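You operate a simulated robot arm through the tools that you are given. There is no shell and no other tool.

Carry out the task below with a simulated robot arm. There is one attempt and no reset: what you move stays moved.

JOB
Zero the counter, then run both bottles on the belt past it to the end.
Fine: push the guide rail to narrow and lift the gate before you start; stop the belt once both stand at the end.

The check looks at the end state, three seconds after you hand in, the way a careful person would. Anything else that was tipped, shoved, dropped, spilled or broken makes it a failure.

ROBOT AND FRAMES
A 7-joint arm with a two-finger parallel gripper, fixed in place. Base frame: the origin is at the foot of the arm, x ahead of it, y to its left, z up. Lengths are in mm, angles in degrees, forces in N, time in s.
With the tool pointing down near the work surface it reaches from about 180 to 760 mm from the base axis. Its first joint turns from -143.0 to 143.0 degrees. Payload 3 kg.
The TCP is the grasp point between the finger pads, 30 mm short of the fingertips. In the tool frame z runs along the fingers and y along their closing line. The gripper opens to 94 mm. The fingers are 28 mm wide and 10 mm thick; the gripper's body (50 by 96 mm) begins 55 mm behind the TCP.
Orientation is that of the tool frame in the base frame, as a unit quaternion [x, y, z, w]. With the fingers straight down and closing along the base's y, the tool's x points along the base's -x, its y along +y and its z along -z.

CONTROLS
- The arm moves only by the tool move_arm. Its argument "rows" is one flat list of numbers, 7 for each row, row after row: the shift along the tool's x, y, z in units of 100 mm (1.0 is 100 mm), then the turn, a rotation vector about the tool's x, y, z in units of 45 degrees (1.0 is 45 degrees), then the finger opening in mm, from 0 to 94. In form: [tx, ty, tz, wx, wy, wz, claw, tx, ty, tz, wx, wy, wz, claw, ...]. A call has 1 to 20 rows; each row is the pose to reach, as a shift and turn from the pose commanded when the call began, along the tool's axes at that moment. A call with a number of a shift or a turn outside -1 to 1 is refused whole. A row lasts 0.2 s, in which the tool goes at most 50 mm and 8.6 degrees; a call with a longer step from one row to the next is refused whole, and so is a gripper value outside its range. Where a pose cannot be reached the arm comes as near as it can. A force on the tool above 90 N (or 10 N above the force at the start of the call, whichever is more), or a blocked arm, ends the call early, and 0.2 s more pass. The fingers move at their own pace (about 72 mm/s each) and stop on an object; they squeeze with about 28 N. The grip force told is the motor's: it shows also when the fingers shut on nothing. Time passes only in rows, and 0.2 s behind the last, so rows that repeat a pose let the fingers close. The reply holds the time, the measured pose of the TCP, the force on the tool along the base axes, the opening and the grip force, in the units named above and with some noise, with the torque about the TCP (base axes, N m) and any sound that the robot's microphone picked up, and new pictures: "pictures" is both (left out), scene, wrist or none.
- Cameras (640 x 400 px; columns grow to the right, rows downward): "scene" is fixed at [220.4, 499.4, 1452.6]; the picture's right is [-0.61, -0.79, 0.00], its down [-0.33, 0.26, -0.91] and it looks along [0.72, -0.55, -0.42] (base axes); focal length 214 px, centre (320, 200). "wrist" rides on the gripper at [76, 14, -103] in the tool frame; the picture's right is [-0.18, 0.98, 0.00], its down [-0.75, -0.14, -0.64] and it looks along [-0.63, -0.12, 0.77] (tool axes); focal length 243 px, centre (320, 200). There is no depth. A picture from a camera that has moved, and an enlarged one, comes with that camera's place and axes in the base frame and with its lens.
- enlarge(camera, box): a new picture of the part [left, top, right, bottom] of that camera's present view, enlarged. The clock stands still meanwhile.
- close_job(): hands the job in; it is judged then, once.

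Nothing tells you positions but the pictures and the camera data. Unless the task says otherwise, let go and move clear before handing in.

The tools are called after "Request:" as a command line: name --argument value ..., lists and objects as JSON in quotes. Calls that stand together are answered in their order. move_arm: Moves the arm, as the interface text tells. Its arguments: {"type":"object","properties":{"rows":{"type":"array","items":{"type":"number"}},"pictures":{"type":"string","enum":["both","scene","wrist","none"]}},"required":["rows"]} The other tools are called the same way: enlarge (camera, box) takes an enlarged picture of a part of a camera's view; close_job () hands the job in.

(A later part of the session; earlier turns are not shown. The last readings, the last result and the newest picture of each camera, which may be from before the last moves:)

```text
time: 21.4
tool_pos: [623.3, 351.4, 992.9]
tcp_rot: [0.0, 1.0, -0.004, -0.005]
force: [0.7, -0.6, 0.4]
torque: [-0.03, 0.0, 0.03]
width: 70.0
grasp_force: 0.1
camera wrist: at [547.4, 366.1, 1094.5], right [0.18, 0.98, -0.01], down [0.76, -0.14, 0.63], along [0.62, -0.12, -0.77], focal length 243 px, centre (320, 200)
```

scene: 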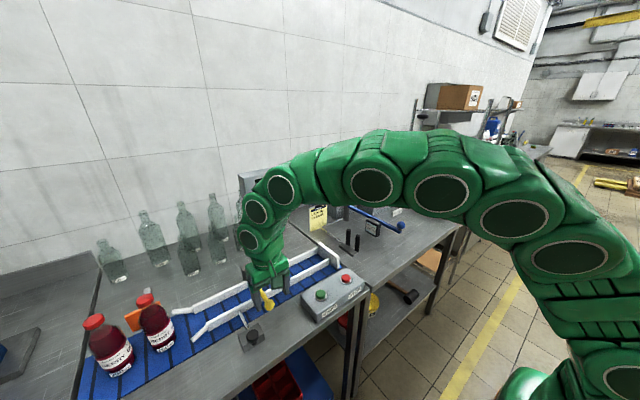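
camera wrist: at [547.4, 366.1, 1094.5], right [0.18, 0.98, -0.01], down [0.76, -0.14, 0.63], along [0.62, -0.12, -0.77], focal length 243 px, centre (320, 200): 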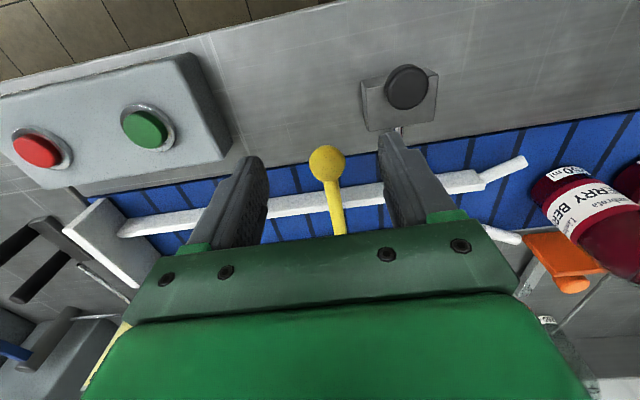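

Ball confirmed at (656, 351, 911). I'll centre over it and lower around it with the fingers open.

Request:
move_arm --rows '[-0.18, 0, 0, 0, 0, 0, 70, -0.33, 0, 0.1, 0, 0, 0, 70, -0.33, 0, 0.35, 0, 0, 0, 70, -0.33, 0, 0.6, 0, 0, 0, 70, -0.33, 0, 0.79, 0, 0, 0, 70, -0.33, 0, 0.79, 0, 0, 0, 70]'

Request:
enlarge --camera "wrist" --box '[200, 100, 440, 250]'

Request:
enlarge --camera "scene" --box '[190, 230, 350, 330]'

```text
time: 22.8
tool_pos: [654.4, 349.9, 912.3]
tcp_rot: [0.0, 1.0, -0.005, -0.008]
force: [0.3, 0.2, 0.5]
torque: [-0.03, 0.01, 0.03]
width: 70.2
grasp_force: 0.1
camera wrist: at [579.2, 365.6, 1015.0], right [0.18, 0.98, -0.01], down [0.76, -0.14, 0.63], along [0.62, -0.12, -0.77], focal length 243 px, centre (320, 200)
```

scene: 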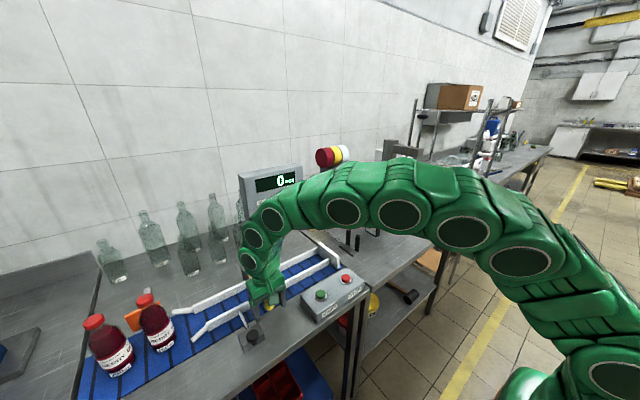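
wrist: 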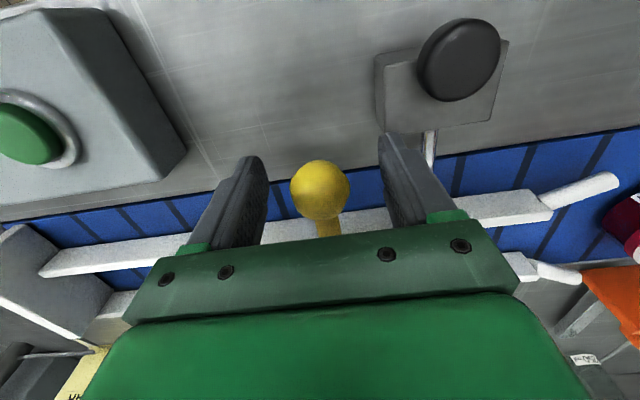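

```text
2.67 times, centred on (320, 175) of wrist
camera zoom: at [579.2, 365.6, 1015.0], right [0.18, 0.98, -0.01], down [0.76, -0.14, 0.63], along [0.62, -0.12, -0.77], focal length 647 px, centre (320, 267)
```

zoom: 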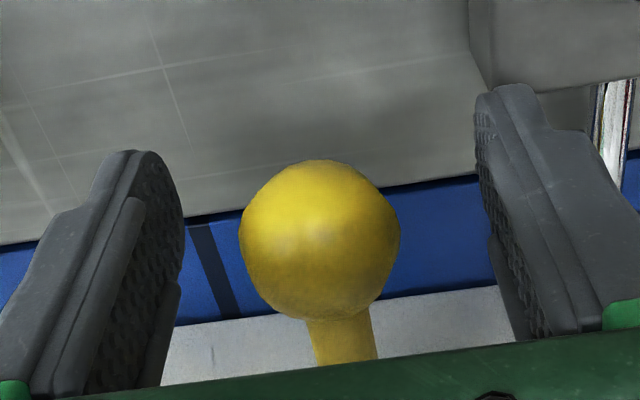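

```text
4.00 times, centred on (270, 280) of scene
camera zoom: at [220.4, 499.4, 1452.6], right [-0.61, -0.79, 0.0], down [-0.33, 0.26, -0.91], along [0.72, -0.55, -0.42], focal length 858 px, centre (520, -120)
```

zoom: 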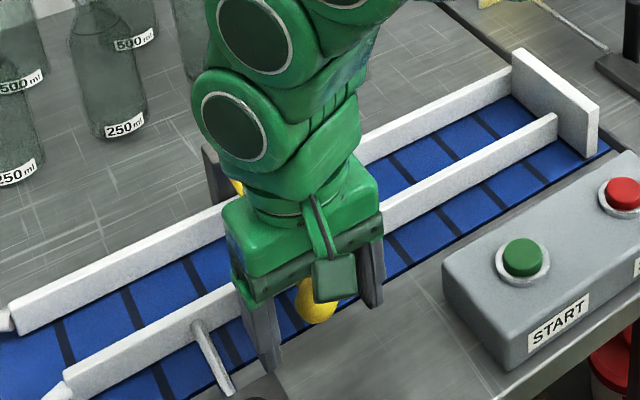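

The ball is centred between the fingers. I'll close on it, then begin lifting along the hinge arc.

Request:
move_arm --rows '[0, 0, 0, 0, 0, 0, 40, 0, 0, 0, 0, 0, 0, 20, 0, 0, 0, 0, 0, 0, 15, 0, 0, 0, 0, 0, 0, 15]' --pictures "none"

Request:
move_arm --rows '[-0.007, 0, -0.147, 0, 0, 0, 15, -0.026, 0, -0.29, 0, 0, 0, 15, -0.057, 0, -0.435, 0, 0, 0, 15, -0.101, 0, -0.575, 0, 0, 0, 15, -0.157, 0, -0.71, 0, 0, 0, 15, -0.157, 0, -0.71, 0, 0, 0, 15]'

```text
time: 23.8
tool_pos: [654.6, 349.2, 913.0]
tcp_rot: [-0.001, 1.0, -0.003, -0.007]
force: [-0.2, 1.2, -1.0]
torque: [0.03, 0.08, -0.05]
width: 30.8
grasp_force: 45.1
```

```text
time: 25.2
tool_pos: [671.5, 349.9, 983.8]
tcp_rot: [0.0, 1.0, -0.005, -0.007]
force: [-23.7, -4.6, 3.5]
torque: [-0.11, 0.92, 0.09]
width: 31.1
grasp_force: 44.9
camera wrist: at [595.4, 365.6, 1086.6], right [0.18, 0.98, -0.01], down [0.76, -0.14, 0.63], along [0.62, -0.12, -0.77], focal length 243 px, centre (320, 200)
```

scene: 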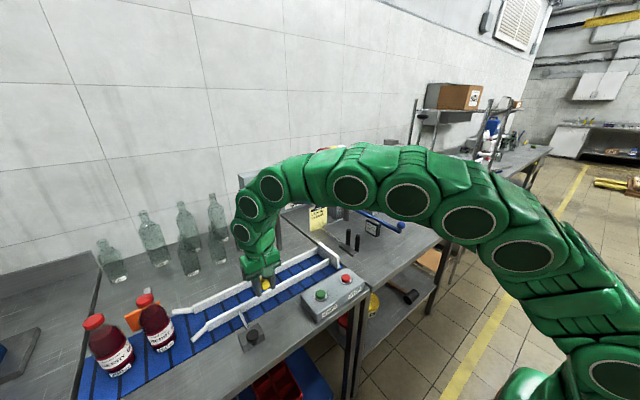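
wrist: 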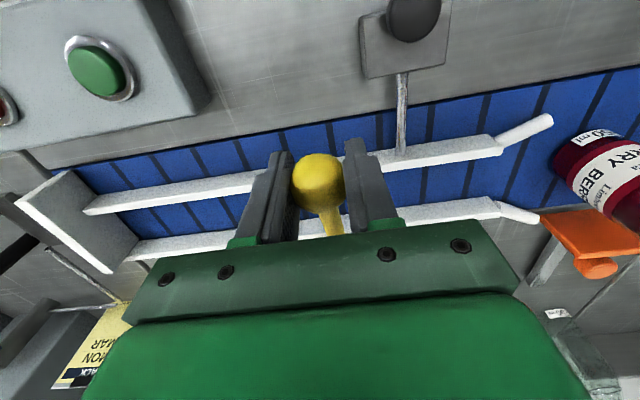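

The gate is lifting, about 25° up with modest force. I'll continue along the arc, tilting the tool forward gradually for reach.

Request:
move_arm --rows '[-0.045, 0, -0.14, 0, -0.09, 0, 15, -0.12, 0, -0.265, 0, -0.18, 0, 15, -0.21, 0, -0.38, 0, -0.27, 0, 15, -0.31, 0, -0.49, 0, -0.36, 0, 15]'

```text
time: 26.2
tool_pos: [702.1, 351.0, 1033.5]
tcp_rot: [-0.001, 0.991, -0.005, 0.136]
force: [-24.5, -15.7, 13.2]
torque: [0.0, 1.02, 0.06]
width: 31.4
grasp_force: 44.7
camera wrist: at [601.6, 365.5, 1109.3], right [0.18, 0.98, 0.04], down [0.55, -0.13, 0.82], along [0.81, -0.12, -0.57], focal length 243 px, centre (320, 200)
```

scene: 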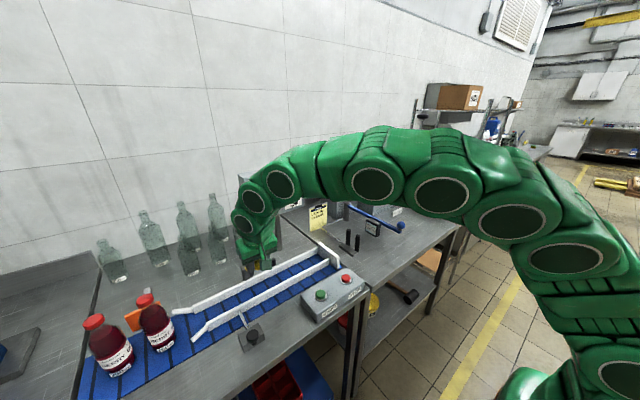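
wrist: 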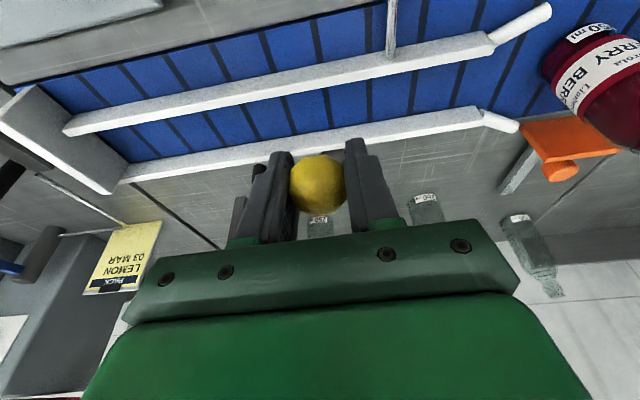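

About 45° up. Continuing along the arc with a slight lateral correction.

Request:
move_arm --rows '[-0.137, -0.015, -0.061, 0, -0.1, 0, 15, -0.277, -0.02, -0.116, 0, -0.2, 0, 15, -0.42, -0.02, -0.157, 0, -0.3, 0, 15, -0.563, -0.02, -0.187, 0, -0.4, 0, 15]'

```text
time: 27.2
tool_pos: [752.0, 351.4, 1065.7]
tcp_rot: [-0.001, 0.957, -0.004, 0.288]
force: [-13.5, 12.2, 9.9]
torque: [-0.01, 1.11, -0.09]
width: 30.9
grasp_force: 44.3
camera wrist: at [631.1, 364.8, 1107.9], right [0.15, 0.98, 0.1], down [0.27, -0.13, 0.95], along [0.95, -0.12, -0.29], focal length 243 px, centre (320, 200)
```

scene: 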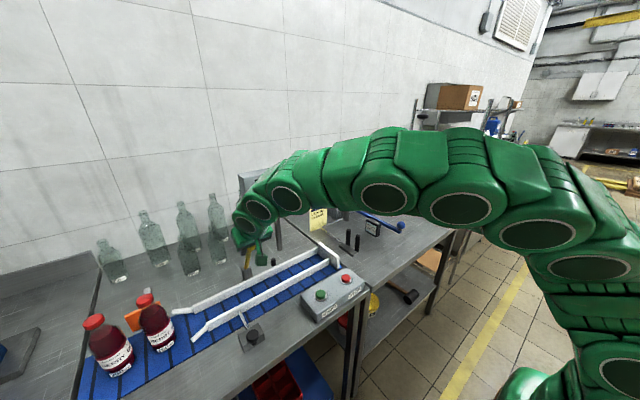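
wrist: 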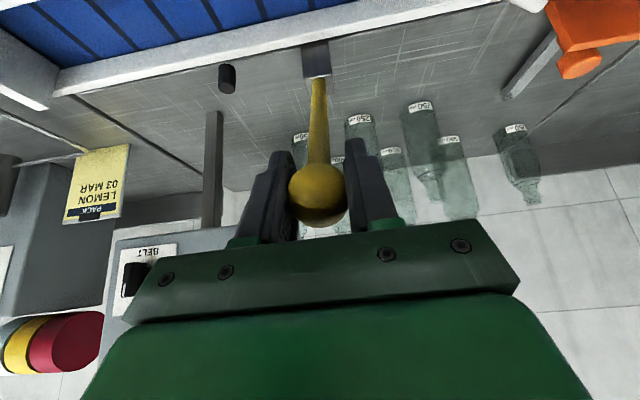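

The gate is at about 65°. I'll continue carefully toward its upper stop.

Request:
move_arm --rows '[-0.147, 0, 0.013, 0, -0.13, 0, 15, -0.289, 0, 0.053, 0, -0.26, 0, 15, -0.426, 0, 0.109, 0, -0.39, 0, 15]'

Request:
enlarge --camera "scene" --box '[210, 190, 330, 290]'

```text
time: 28.0
tool_pos: [794.4, 349.7, 1081.1]
tcp_rot: [-0.002, 0.902, -0.003, 0.432]
force: [-12.9, 11.4, 20.3]
torque: [-0.14, 1.21, -0.08]
width: 30.9
grasp_force: 45.3
camera wrist: at [665.7, 364.6, 1083.5], right [0.11, 0.98, 0.14], down [-0.03, -0.13, 0.99], along [0.99, -0.12, 0.01], focal length 243 px, centre (320, 200)
```

scene: 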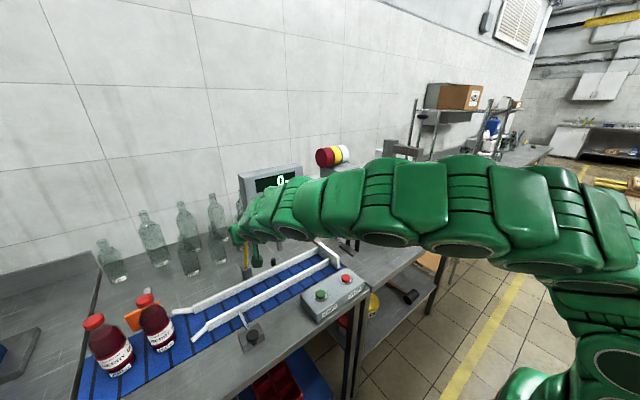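
wrist: 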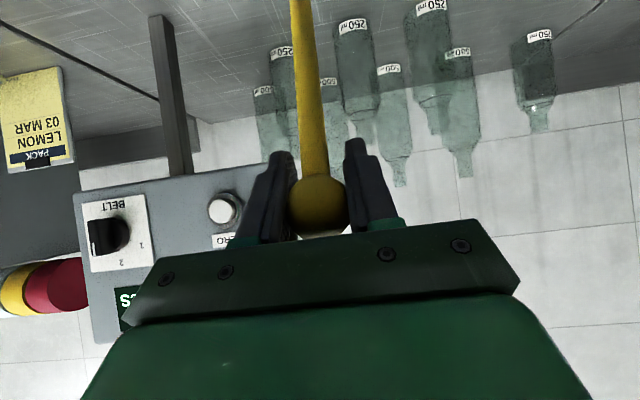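

```text
4.00 times, centred on (270, 240) of scene
camera zoom: at [220.4, 499.4, 1452.6], right [-0.61, -0.79, 0.0], down [-0.33, 0.26, -0.91], along [0.72, -0.55, -0.42], focal length 858 px, centre (520, 40)
```

zoom: 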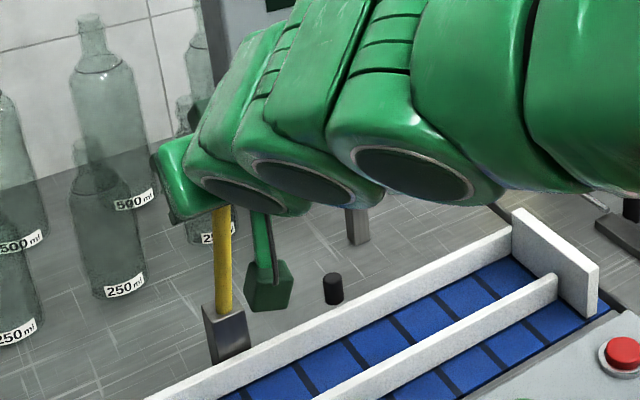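

About 80° now. A bit more, to reach its stop or vertical.

Request:
move_arm --rows '[-0.052, 0, 0.05, 0, -0.06, 0, 15, -0.104, 0, 0.096, 0, -0.12, 0, 15, -0.153, 0, 0.155, 0, -0.18, 0, 15, -0.202, 0, 0.21, 0, -0.24, 0, 15]'

Request:
enlarge --camera "scene" --box '[210, 190, 330, 290]'

```text
time: 29.0
tool_pos: [822.9, 349.5, 1084.4]
tcp_rot: [-0.003, 0.858, -0.002, 0.514]
force: [-9.7, 12.0, 20.9]
torque: [-0.14, 1.25, -0.29]
width: 30.6
grasp_force: 45.2
camera wrist: at [695.7, 364.4, 1063.3], right [0.09, 0.98, 0.16], down [-0.21, -0.13, 0.97], along [0.97, -0.12, 0.2], focal length 243 px, centre (320, 200)
```

scene: 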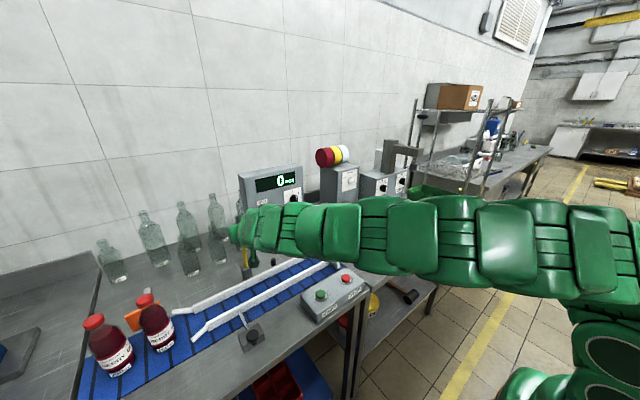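
wrist: 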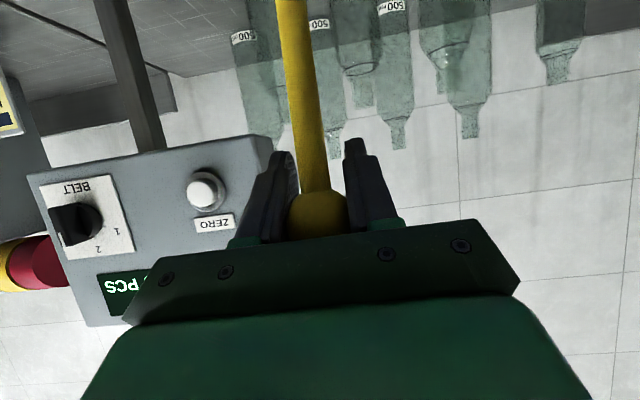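

```text
4.00 times, centred on (270, 240) of scene
camera zoom: at [220.4, 499.4, 1452.6], right [-0.61, -0.79, 0.0], down [-0.33, 0.26, -0.91], along [0.72, -0.55, -0.42], focal length 858 px, centre (520, 40)
```

zoom: 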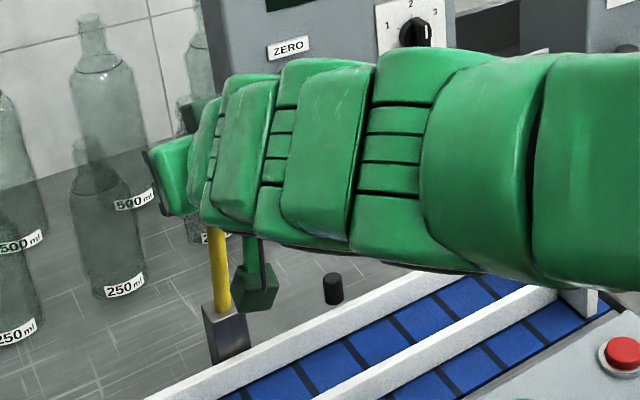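

At roughly vertical with no hard stop yet. I'll nudge slightly past vertical to see whether it meets a stop.

Request:
move_arm --rows '[-0.033, 0, 0.068, 0, -0.04, 0, 15, -0.065, 0, 0.135, 0, -0.08, 0, 15, -0.065, 0, 0.135, 0, -0.08, 0, 15]' --pictures "scene"

```text
time: 29.8
tool_pos: [838.2, 350.5, 1083.6]
tcp_rot: [-0.003, 0.841, -0.003, 0.541]
force: [-2.4, 20.5, 37.3]
torque: [-0.24, 0.38, -0.54]
width: 30.8
grasp_force: 45.4
```

scene: 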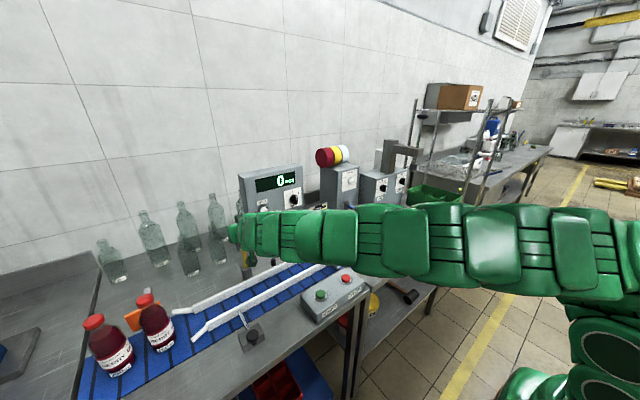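

Request:
move_arm --rows '[-0.034, -0.01, 0.05, 0, -0.04, 0, 15, -0.068, -0.02, 0.101, 0, -0.08, 0, 15, -0.068, -0.02, 0.101, 0, -0.08, 0, 15]' --pictures "both"

```text
time: 30.6
tool_pos: [848.6, 349.7, 1084.2]
tcp_rot: [-0.003, 0.824, -0.003, 0.567]
force: [-4.3, 38.4, 37.1]
torque: [-0.62, 1.03, -1.13]
width: 31.3
grasp_force: 45.2
camera wrist: at [725.2, 363.9, 1048.3], right [0.06, 0.98, 0.16], down [-0.33, -0.14, 0.93], along [0.94, -0.11, 0.32], focal length 243 px, centre (320, 200)
```

scene: 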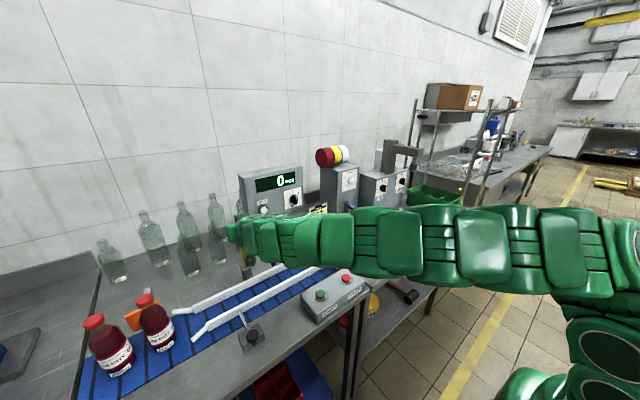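
wrist: 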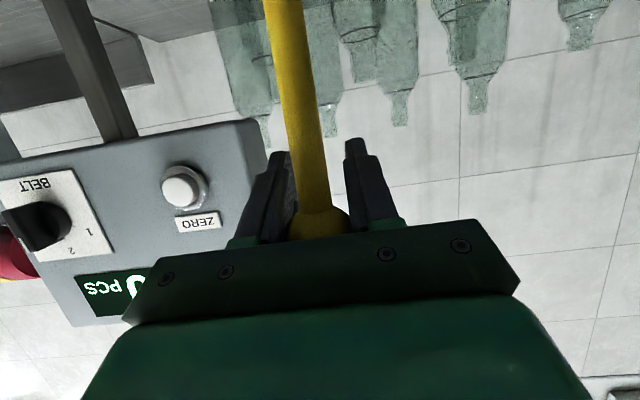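

The gate is past vertical with a lateral load building up. I'll relax sideways, then open the fingers and see whether the gate stays.

Request:
move_arm --rows '[0, 0.02, 0, 0, 0, 0, 15, 0, 0.02, 0, 0, 0, 0, 40, 0, 0.02, 0, 0, 0, 0, 60, 0, 0.02, 0, 0, 0, 0, 60]'

Request:
enlarge --camera "wrist" --box '[200, 80, 440, 260]'

```text
time: 31.6
tool_pos: [849.9, 349.3, 1083.1]
tcp_rot: [-0.002, 0.824, -0.004, 0.566]
force: [0.5, -0.2, 0.9]
torque: [0.02, -0.03, -0.01]
width: 60.2
grasp_force: 0.1
camera wrist: at [726.4, 363.5, 1047.3], right [0.07, 0.98, 0.16], down [-0.33, -0.13, 0.94], along [0.94, -0.12, 0.31], focal length 243 px, centre (320, 200)
```

scene: 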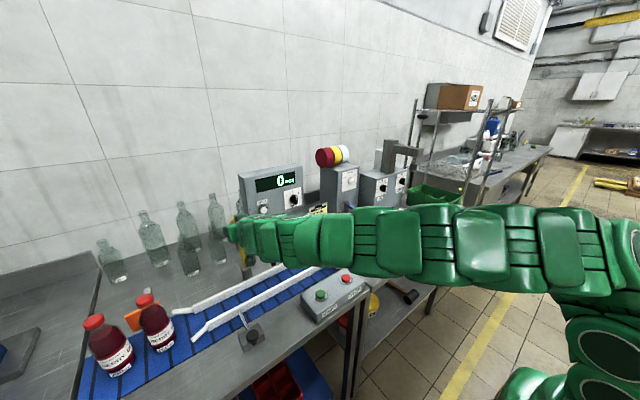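
wrist: 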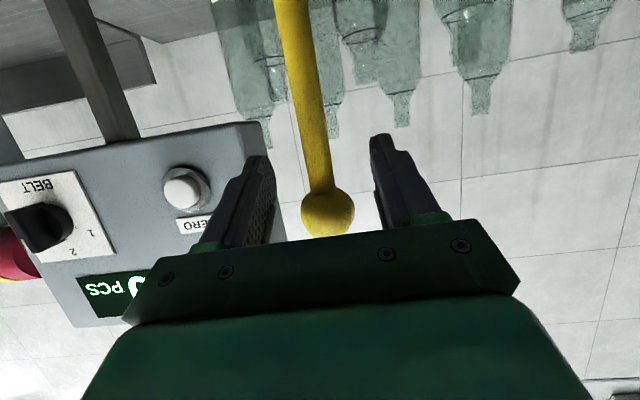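

```text
2.22 times, centred on (320, 170) of wrist
camera zoom: at [726.4, 363.5, 1047.3], right [0.07, 0.98, 0.16], down [-0.33, -0.13, 0.94], along [0.94, -0.12, 0.31], focal length 539 px, centre (320, 267)
```

zoom: 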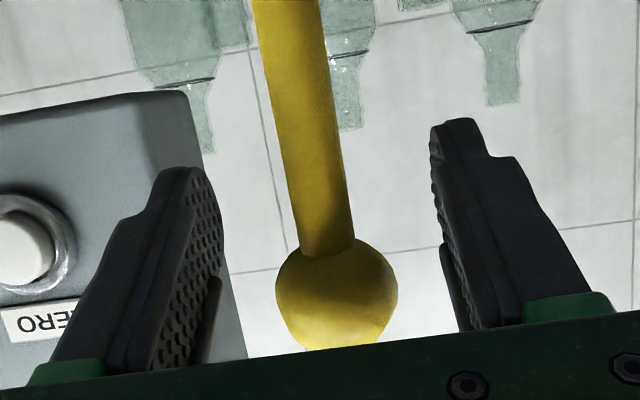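

The gate stays up on its own. I'll withdraw straight back along the tool axis.

Request:
move_arm --rows '[0, 0, -0.2, 0, 0, 0, 60, 0, 0, -0.45, 0, 0, 0, 60, 0, 0, -0.72, 0, 0, 0, 60, 0, 0, -0.98, 0, 0, 0, 60, 0, 0, -0.98, 0, 0, 0, 60]'

Request:
enlarge --camera "wrist" --box '[200, 0, 440, 260]'

```text
time: 32.8
tool_pos: [757.6, 350.1, 1118.3]
tcp_rot: [-0.003, 0.824, -0.003, 0.567]
force: [0.1, -0.3, -0.5]
torque: [0.01, -0.01, 0.0]
width: 60.1
grasp_force: 0.1
camera wrist: at [634.2, 364.0, 1083.3], right [0.07, 0.98, 0.16], down [-0.33, -0.13, 0.93], along [0.94, -0.12, 0.32], focal length 243 px, centre (320, 200)
```

scene: 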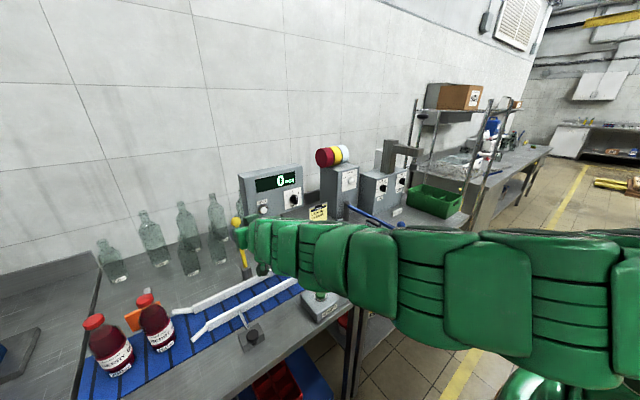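
wrist: 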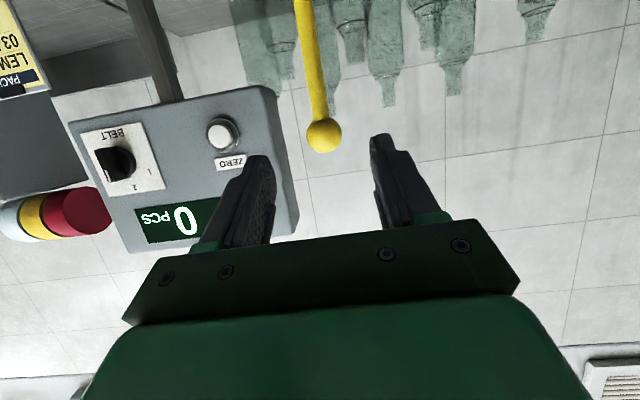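

```text
1.54 times, centred on (320, 130) of wrist
camera zoom: at [634.2, 364.0, 1083.3], right [0.07, 0.98, 0.16], down [-0.33, -0.13, 0.93], along [0.94, -0.12, 0.32], focal length 373 px, centre (320, 308)
```

zoom: 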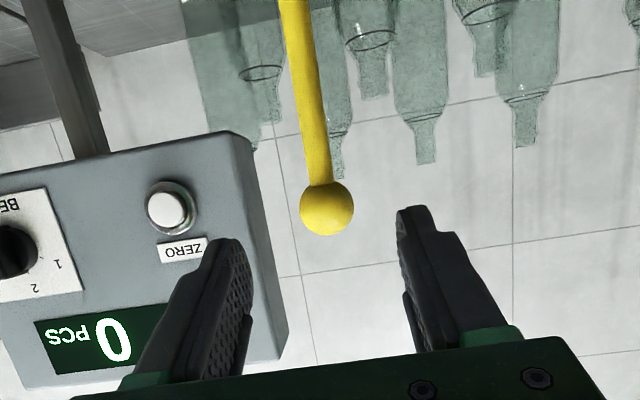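

The gate is standing up, the counter reads 0 and the rail is narrow. Now I retract toward the START button, returning to vertical with closed fingers.

Request:
move_arm --rows '[0.027, -0.1, -0.182, 0, 0.178, 0, 40, 0.054, -0.2, -0.365, 0, 0.356, 0, 20, 0.081, -0.35, -0.547, 0, 0.533, 0, 0, 0.108, -0.5, -0.73, 0, 0.711, 0, 0, 0.135, -0.6, -0.912, 0, 0.889, 0, 0, 0.135, -0.6, -0.912, 0, 0.889, 0, 0]' --pictures "none"

```text
time: 34.2
tool_pos: [668.4, 290.6, 1138.6]
tcp_rot: [-0.002, 0.968, -0.004, 0.25]
force: [0.4, -0.1, -1.0]
torque: [0.02, -0.02, -0.03]
width: 0.0
grasp_force: 28.1
```

Request:
move_arm --rows '[0.219, -0.225, 0.045, 0, 0.161, 0, 0, 0.438, -0.45, 0.089, 0, 0.322, 0, 0, 0.657, -0.675, 0.134, 0, 0.483, 0, 0, 0.876, -0.9, 0.178, 0, 0.644, 0, 0, 0.876, -0.9, 0.178, 0, 0.644, 0, 0]'

Request:
enlarge --camera "scene" --box '[60, 190, 380, 390]'

Request:
enlarge --camera "wrist" --box '[180, 90, 420, 240]'

```text
time: 35.4
tool_pos: [599.7, 199.6, 1081.7]
tcp_rot: [0.0, 1.0, -0.004, -0.001]
force: [0.8, 0.1, -0.1]
torque: [0.01, -0.02, 0.03]
width: 0.0
grasp_force: 27.7
camera wrist: at [522.6, 215.5, 1183.0], right [0.18, 0.98, -0.01], down [0.75, -0.14, 0.64], along [0.63, -0.12, -0.77], focal length 243 px, centre (320, 200)
```

scene: 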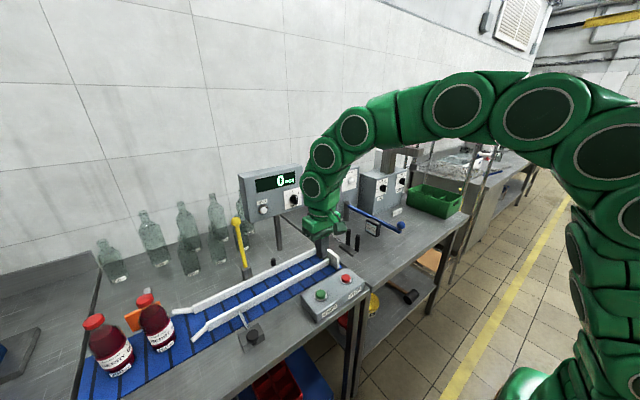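
wrist: 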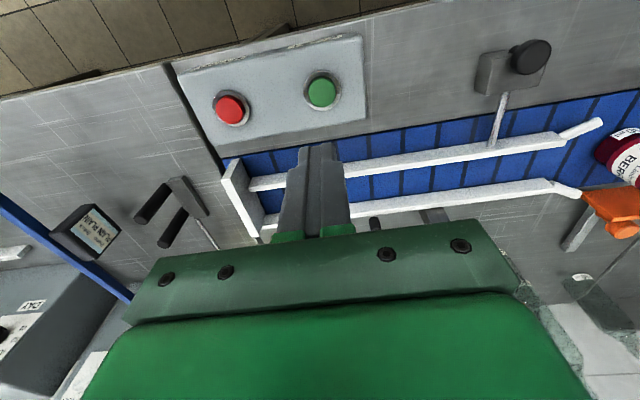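

```text
2.00 times, centred on (220, 290) of scene
camera zoom: at [220.4, 499.4, 1452.6], right [-0.61, -0.79, 0.0], down [-0.33, 0.26, -0.91], along [0.72, -0.55, -0.42], focal length 429 px, centre (520, 20)
```

zoom: 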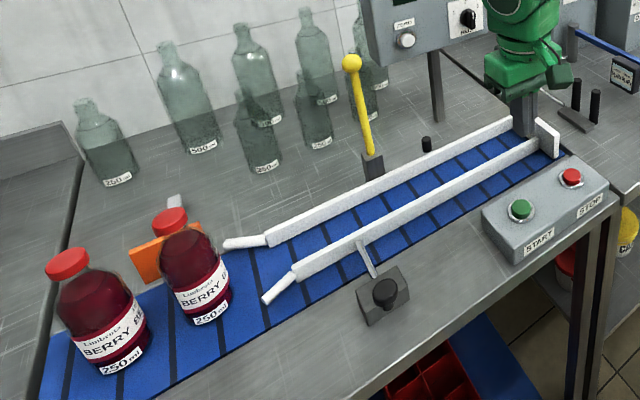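

```text
2.67 times, centred on (300, 165) of wrist
camera zoom: at [522.6, 215.5, 1183.0], right [0.18, 0.98, -0.01], down [0.75, -0.14, 0.64], along [0.63, -0.12, -0.77], focal length 647 px, centre (373, 293)
```

zoom: 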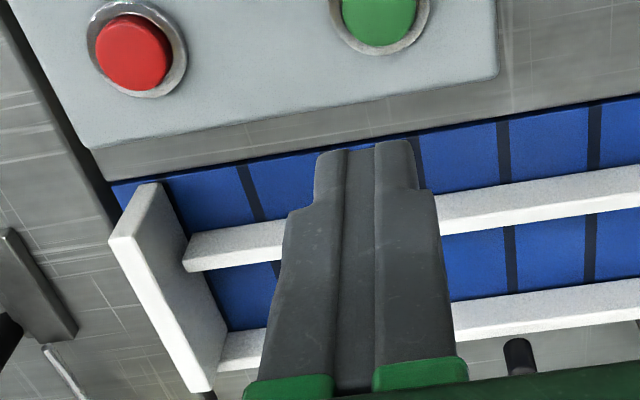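

START is at about (609, 200, 880) and STOP at about (609, 86, 880). I'll lower over START.

Request:
move_arm --rows '[-0.05, 0, 0.32, 0, 0, 0, 0, -0.09, 0.01, 0.65, 0, 0, 0, 0, -0.09, 0.01, 0.98, 0, 0, 0, 0, -0.09, 0.01, 0.98, 0, 0, 0, 0]' --pictures "none"

Request:
move_arm --rows '[0, 0, 0.2, 0, 0, 0, 0, 0, 0, 0.4, 0, 0, 0, 0, 0, 0, 0.4, 0, 0, 0, 0]'

Request:
enlarge --camera "wrist" --box '[220, 90, 420, 240]'

Request:
enlarge --camera "scene" --box '[250, 230, 390, 330]'

```text
time: 36.4
tool_pos: [610.3, 200.5, 983.0]
tcp_rot: [0.0, 1.0, -0.003, 0.0]
force: [-0.5, 0.2, 0.3]
torque: [0.0, 0.01, -0.02]
width: 0.0
grasp_force: 28.3
```

```text
time: 37.2
tool_pos: [609.5, 201.0, 942.1]
tcp_rot: [0.0, 1.0, -0.005, 0.0]
force: [1.1, 0.2, 1.1]
torque: [0.03, -0.01, 0.03]
width: 0.1
grasp_force: 28.4
camera wrist: at [533.3, 215.3, 1044.1], right [0.18, 0.98, -0.01], down [0.75, -0.14, 0.64], along [0.63, -0.12, -0.77], focal length 243 px, centre (320, 200)
```

scene: 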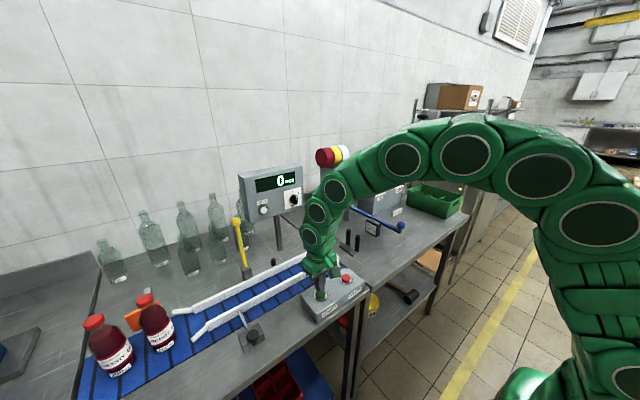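
wrist: 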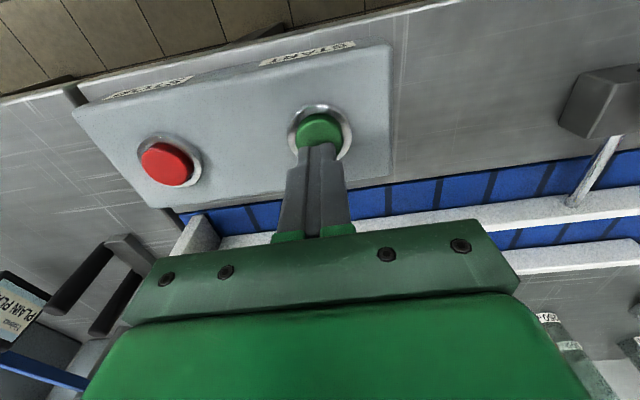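

```text
2.67 times, centred on (320, 165) of wrist
camera zoom: at [533.3, 215.3, 1044.1], right [0.18, 0.98, -0.01], down [0.75, -0.14, 0.64], along [0.63, -0.12, -0.77], focal length 647 px, centre (320, 293)
```

zoom: 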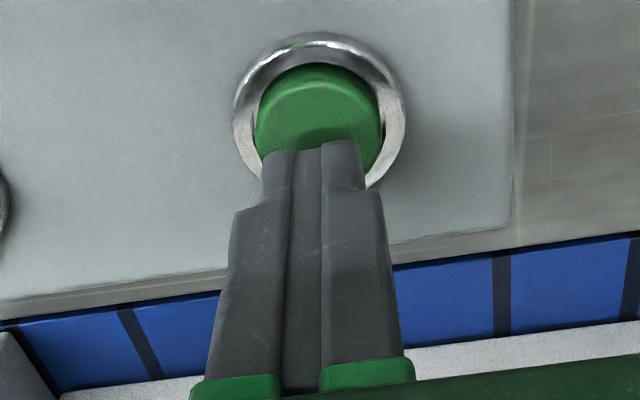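

```text
4.00 times, centred on (320, 280) of scene
camera zoom: at [220.4, 499.4, 1452.6], right [-0.61, -0.79, 0.0], down [-0.33, 0.26, -0.91], along [0.72, -0.55, -0.42], focal length 858 px, centre (320, -120)
```

zoom: 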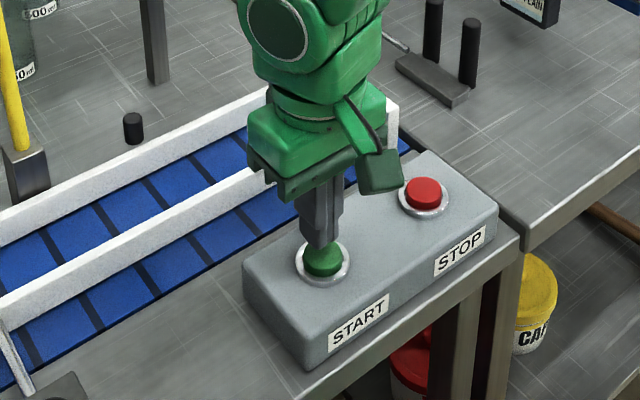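

Aligned over START. Pressing down in small steps now; I'll check for the click.

Request:
move_arm --rows '[0.03, 0, 0.1, 0, 0, 0, 0, 0.03, 0, 0.17, 0, 0, 0, 0, 0.03, 0, 0.23, 0, 0, 0, 0, 0.03, 0, 0.28, 0, 0, 0, 0]'

```text
time: 38.3
tool_pos: [608.6, 200.5, 926.9]
tcp_rot: [-0.001, 1.0, 0.0, 0.008]
force: [-48.7, -21.8, 271.3]
torque: [-0.73, 2.57, -0.28]
width: 0.0
grasp_force: 28.0
heard: click
stopped in row 4: the force on the tool passed its limit at 108 N (the readings are from after the stop); the commanded pose is now the measured one
camera wrist: at [530.3, 215.3, 1026.6], right [0.18, 0.98, 0.0], down [0.74, -0.14, 0.65], along [0.64, -0.12, -0.76], focal length 243 px, centre (320, 200)
```

scene: 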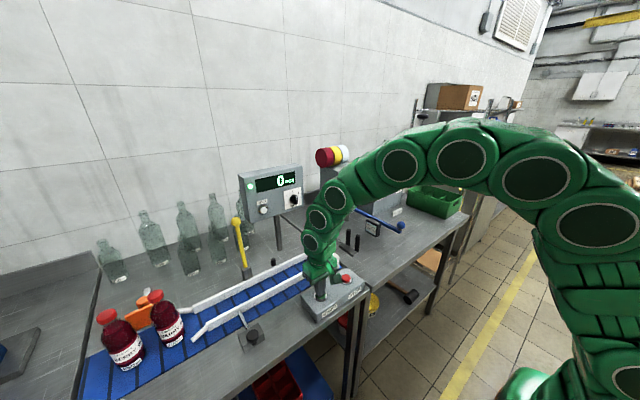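
wrist: 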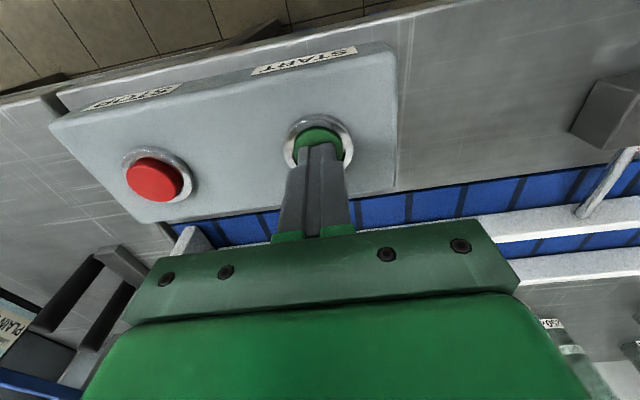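

It clicked and the bottles are moving. I'll lift off and shift over to STOP while watching.

Request:
move_arm --rows '[0, 0, -0.2, 0, 0, 0, 0, 0, -0.1, -0.4, 0, 0, 0, 0, 0, -0.5, -0.4, 0, 0, 0, 0, 0, -0.9, -0.4, 0, 0, 0, 0]' --pictures "scene"

```text
time: 39.3
tool_pos: [607.6, 108.8, 959.2]
tcp_rot: [-0.001, 1.0, -0.005, 0.002]
force: [0.5, 0.3, 0.2]
torque: [-0.02, -0.02, 0.0]
width: 0.0
grasp_force: 28.1
```

scene: 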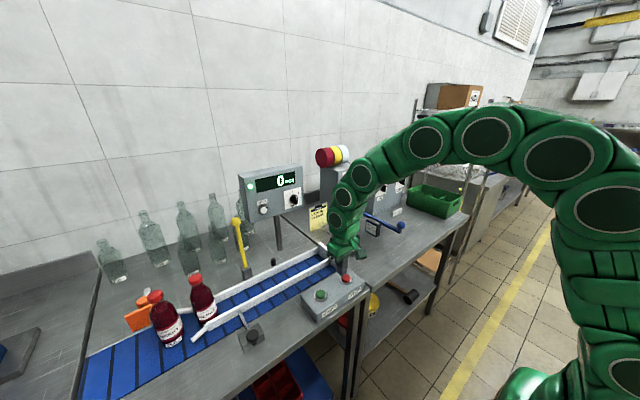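

Request:
move_arm --rows '[0.05, -0.15, 0.1, 0, 0, 0, 0, 0.05, -0.15, 0.12, 0, 0, 0, 0]'

```text
time: 39.9
tool_pos: [601.8, 94.3, 947.3]
tcp_rot: [0.0, 1.0, -0.004, 0.002]
force: [-0.1, -0.4, -0.2]
torque: [0.02, 0.02, 0.01]
width: 0.0
grasp_force: 28.1
camera wrist: at [524.8, 110.1, 1048.6], right [0.18, 0.98, -0.01], down [0.75, -0.14, 0.64], along [0.63, -0.12, -0.76], focal length 243 px, centre (320, 200)
```

scene: 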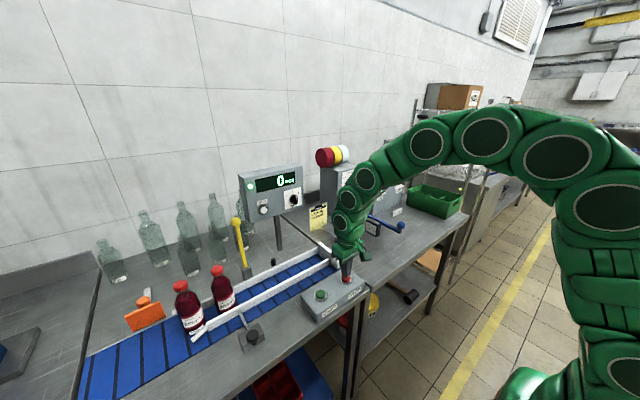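
wrist: 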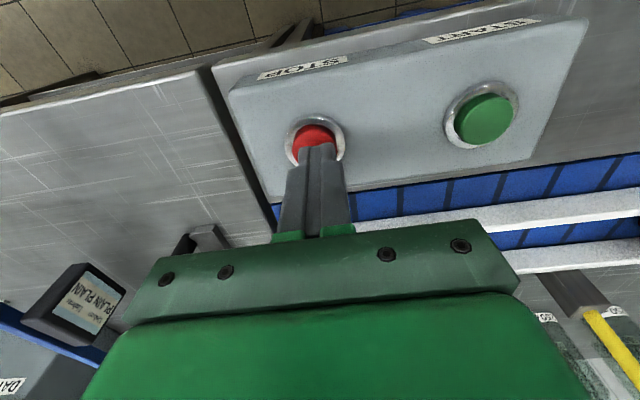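

I'm aligned over STOP. The bottles have entered the guide; I'll hover and watch in short waits.

Request:
move_arm --rows '[0, 0, 0.06, 0, 0, 0, 0, 0, 0, 0.08, 0, 0, 0, 0, 0, 0, 0.08, 0, 0, 0, 0]' --pictures "scene"

```text
time: 40.7
tool_pos: [600.7, 95.4, 939.1]
tcp_rot: [0.0, 1.0, -0.004, 0.001]
force: [-0.5, 0.5, 0.7]
torque: [0.03, -0.01, 0.03]
width: 0.0
grasp_force: 28.3
```

scene: 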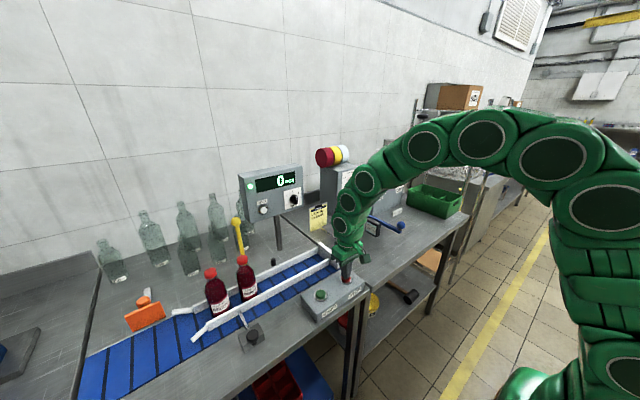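

Request:
move_arm --rows '[0, 0, 0, 0, 0, 0, 0, 0, 0, 0, 0, 0, 0, 0, 0, 0, 0, 0, 0, 0, 0, 0, 0, 0, 0, 0, 0, 0, 0, 0, 0, 0, 0, 0, 0]' --pictures "scene"

```text
time: 41.9
tool_pos: [601.0, 95.7, 939.5]
tcp_rot: [0.0, 1.0, -0.004, 0.001]
force: [0.0, -0.5, -0.5]
torque: [-0.03, 0.03, 0.0]
width: 0.1
grasp_force: 27.8
```

scene: 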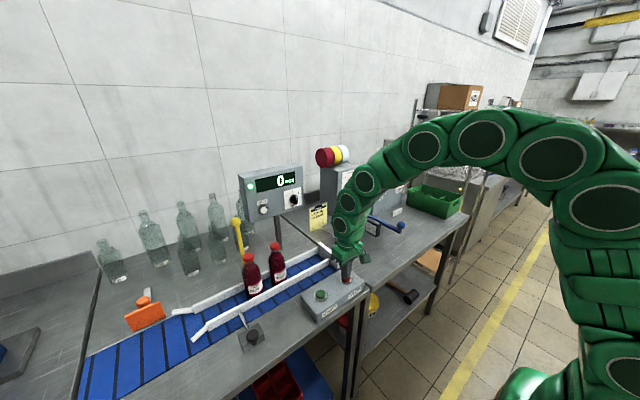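

Request:
move_arm --rows '[0, 0, 0, 0, 0, 0, 0, 0, 0, 0, 0, 0, 0, 0, 0, 0, 0, 0, 0, 0, 0]' --pictures "scene"

Request:
enlarge --camera "scene" --box '[220, 160, 380, 310]'

```text
time: 42.7
tool_pos: [601.9, 95.2, 939.4]
tcp_rot: [-0.001, 1.0, -0.004, 0.001]
force: [0.5, 0.0, 0.3]
torque: [-0.03, -0.02, 0.03]
width: 0.0
grasp_force: 27.6
```

scene: 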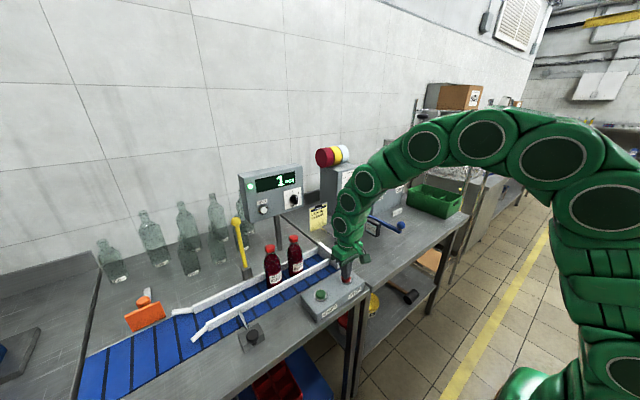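

```text
2.67 times, centred on (300, 235) of scene
camera zoom: at [220.4, 499.4, 1452.6], right [-0.61, -0.79, 0.0], down [-0.33, 0.26, -0.91], along [0.72, -0.55, -0.42], focal length 572 px, centre (373, 107)
```

zoom: 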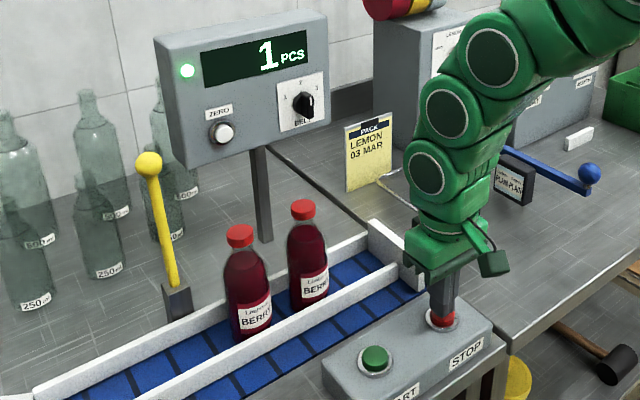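

The counter reads 1. Lead bottle is about a second from the end plate.

Request:
move_arm --rows '[0, 0, 0, 0, 0, 0, 0, 0, 0, 0, 0, 0, 0, 0, 0, 0, 0, 0, 0, 0, 0, 0, 0, 0, 0, 0, 0, 0]' --pictures "scene"

Request:
enlarge --camera "scene" --box '[220, 160, 380, 310]'

```text
time: 43.7
tool_pos: [601.4, 96.1, 939.1]
tcp_rot: [0.0, 1.0, -0.003, 0.002]
force: [0.6, -1.2, 0.0]
torque: [-0.01, 0.01, 0.01]
width: 0.0
grasp_force: 27.8
```

scene: 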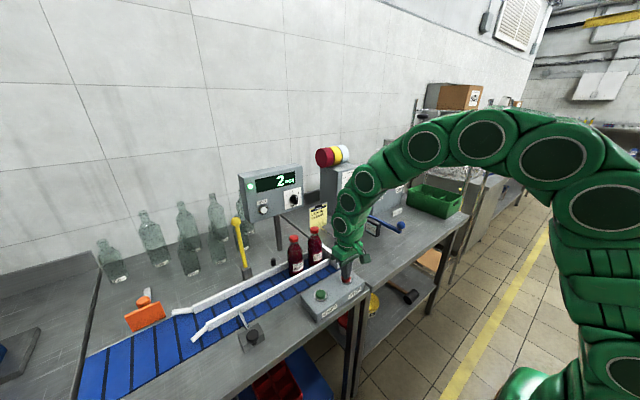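

```text
2.67 times, centred on (300, 235) of scene
camera zoom: at [220.4, 499.4, 1452.6], right [-0.61, -0.79, 0.0], down [-0.33, 0.26, -0.91], along [0.72, -0.55, -0.42], focal length 572 px, centre (373, 107)
```

zoom: 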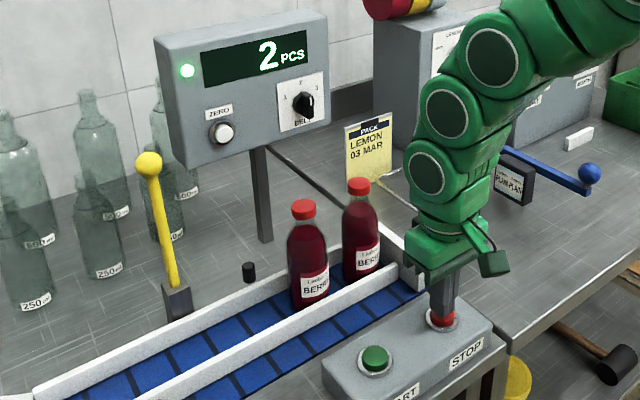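

The counter reads 2. The lead bottle is nearly at the plate; one more short wait.

Request:
move_arm --rows '[0, 0, 0, 0, 0, 0, 0, 0, 0, 0, 0, 0, 0, 0]' --pictures "scene"

Request:
enlarge --camera "scene" --box '[260, 210, 380, 310]'

```text
time: 44.3
tool_pos: [601.9, 96.0, 938.7]
tcp_rot: [0.0, 1.0, -0.003, 0.001]
force: [-0.1, 1.1, 0.6]
torque: [-0.02, 0.0, 0.0]
width: 0.0
grasp_force: 27.8
```

scene: 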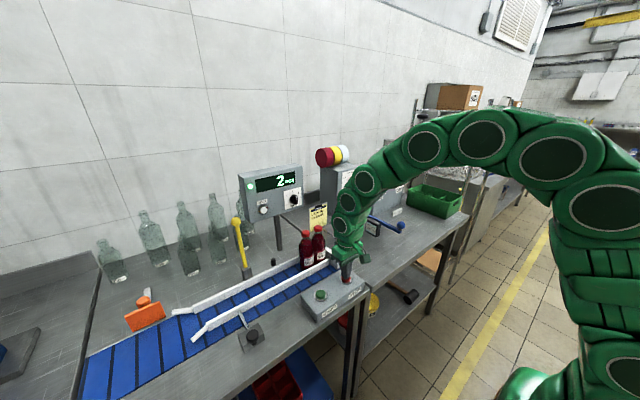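

```text
4.00 times, centred on (320, 260) of scene
camera zoom: at [220.4, 499.4, 1452.6], right [-0.61, -0.79, 0.0], down [-0.33, 0.26, -0.91], along [0.72, -0.55, -0.42], focal length 858 px, centre (320, -40)
```

zoom: 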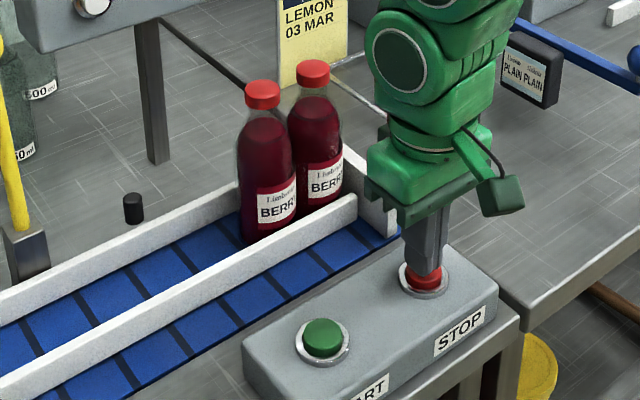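

Both bottles stand against the end plate. Pressing STOP now.

Request:
move_arm --rows '[0, 0, 0.06, 0, 0, 0, 0, 0, 0, 0.1, 0, 0, 0, 0, 0, 0, 0.13, 0, 0, 0, 0, 0, 0, 0.16, 0, 0, 0, 0]' --pictures "scene"

```text
time: 45.3
tool_pos: [602.0, 94.8, 924.7]
tcp_rot: [0.0, 1.0, -0.004, 0.002]
force: [-3.9, 2.8, 32.0]
torque: [0.03, 0.18, 0.0]
width: 0.0
grasp_force: 28.1
heard: click
```

scene: 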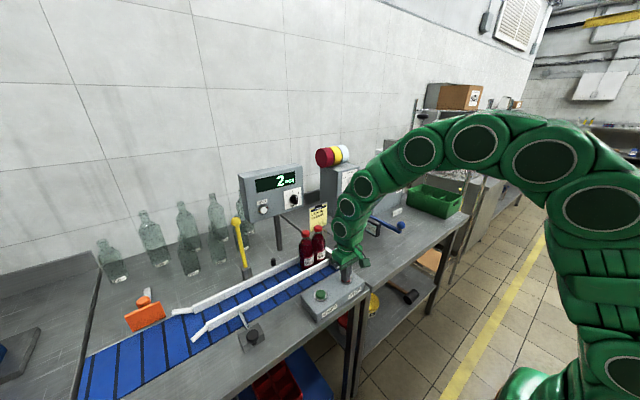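

It clicked and the running lamp is off. I'll lift clear straight up, away from the bottles, and inspect.

Request:
move_arm --rows '[0, 0, -0.2, 0, 0, 0, 0, 0.1, 0, -0.5, 0, 0, 0, 0, 0.35, 0, -0.8, 0, 0, 0, 0, 0.65, 0, -1.0, 0, 0, 0, 0, 0.95, 0, -1.0, 0, 0, 0, 0, 0.95, 0, -1.0, 0, 0, 0, 0]'

Request:
enlarge --camera "scene" --box '[160, 160, 380, 360]'

Request:
enlarge --camera "wrist" --box '[200, 60, 640, 335]'

```text
time: 46.7
tool_pos: [507.3, 95.7, 1023.5]
tcp_rot: [0.0, 1.0, -0.003, 0.002]
force: [-0.3, -0.6, 0.0]
torque: [-0.01, -0.03, 0.03]
width: 0.0
grasp_force: 28.2
camera wrist: at [430.0, 110.8, 1125.2], right [0.18, 0.98, -0.01], down [0.75, -0.14, 0.65], along [0.63, -0.12, -0.76], focal length 243 px, centre (320, 200)
```

scene: 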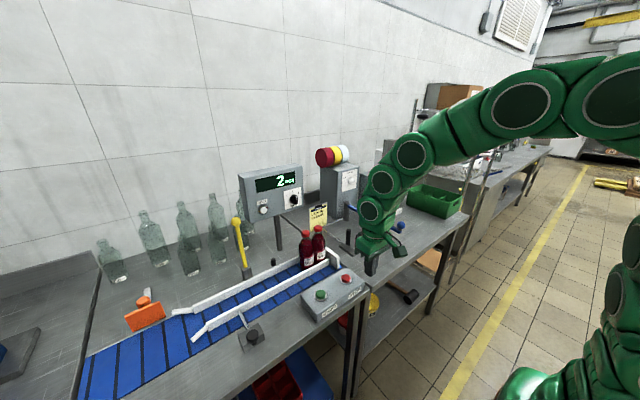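
wrist: 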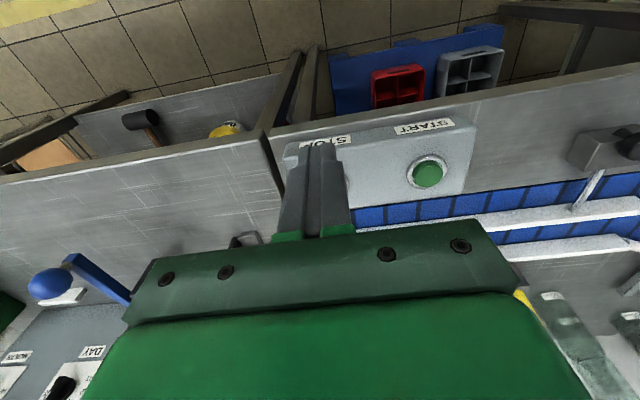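

```text
2.00 times, centred on (270, 260) of scene
camera zoom: at [220.4, 499.4, 1452.6], right [-0.61, -0.79, 0.0], down [-0.33, 0.26, -0.91], along [0.72, -0.55, -0.42], focal length 429 px, centre (420, 80)
```

zoom: 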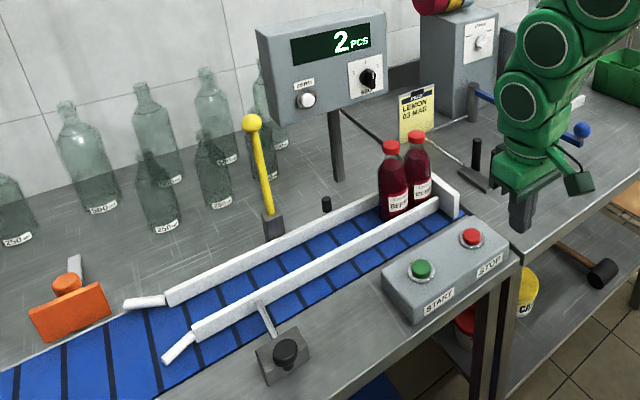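

```text
1.45 times, centred on (420, 198) of wrist
camera zoom: at [430.0, 110.8, 1125.2], right [0.18, 0.98, -0.01], down [0.75, -0.14, 0.65], along [0.63, -0.12, -0.76], focal length 353 px, centre (174, 204)
```

zoom: 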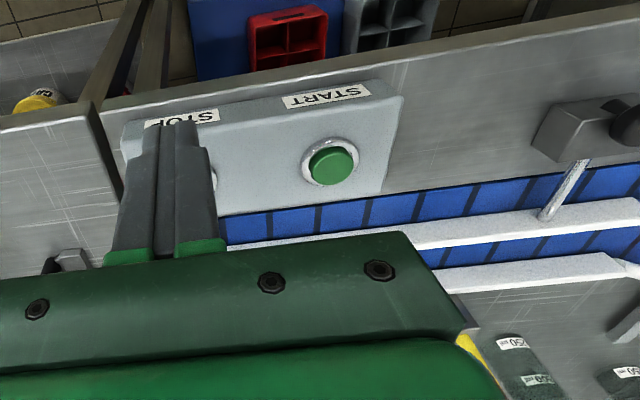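

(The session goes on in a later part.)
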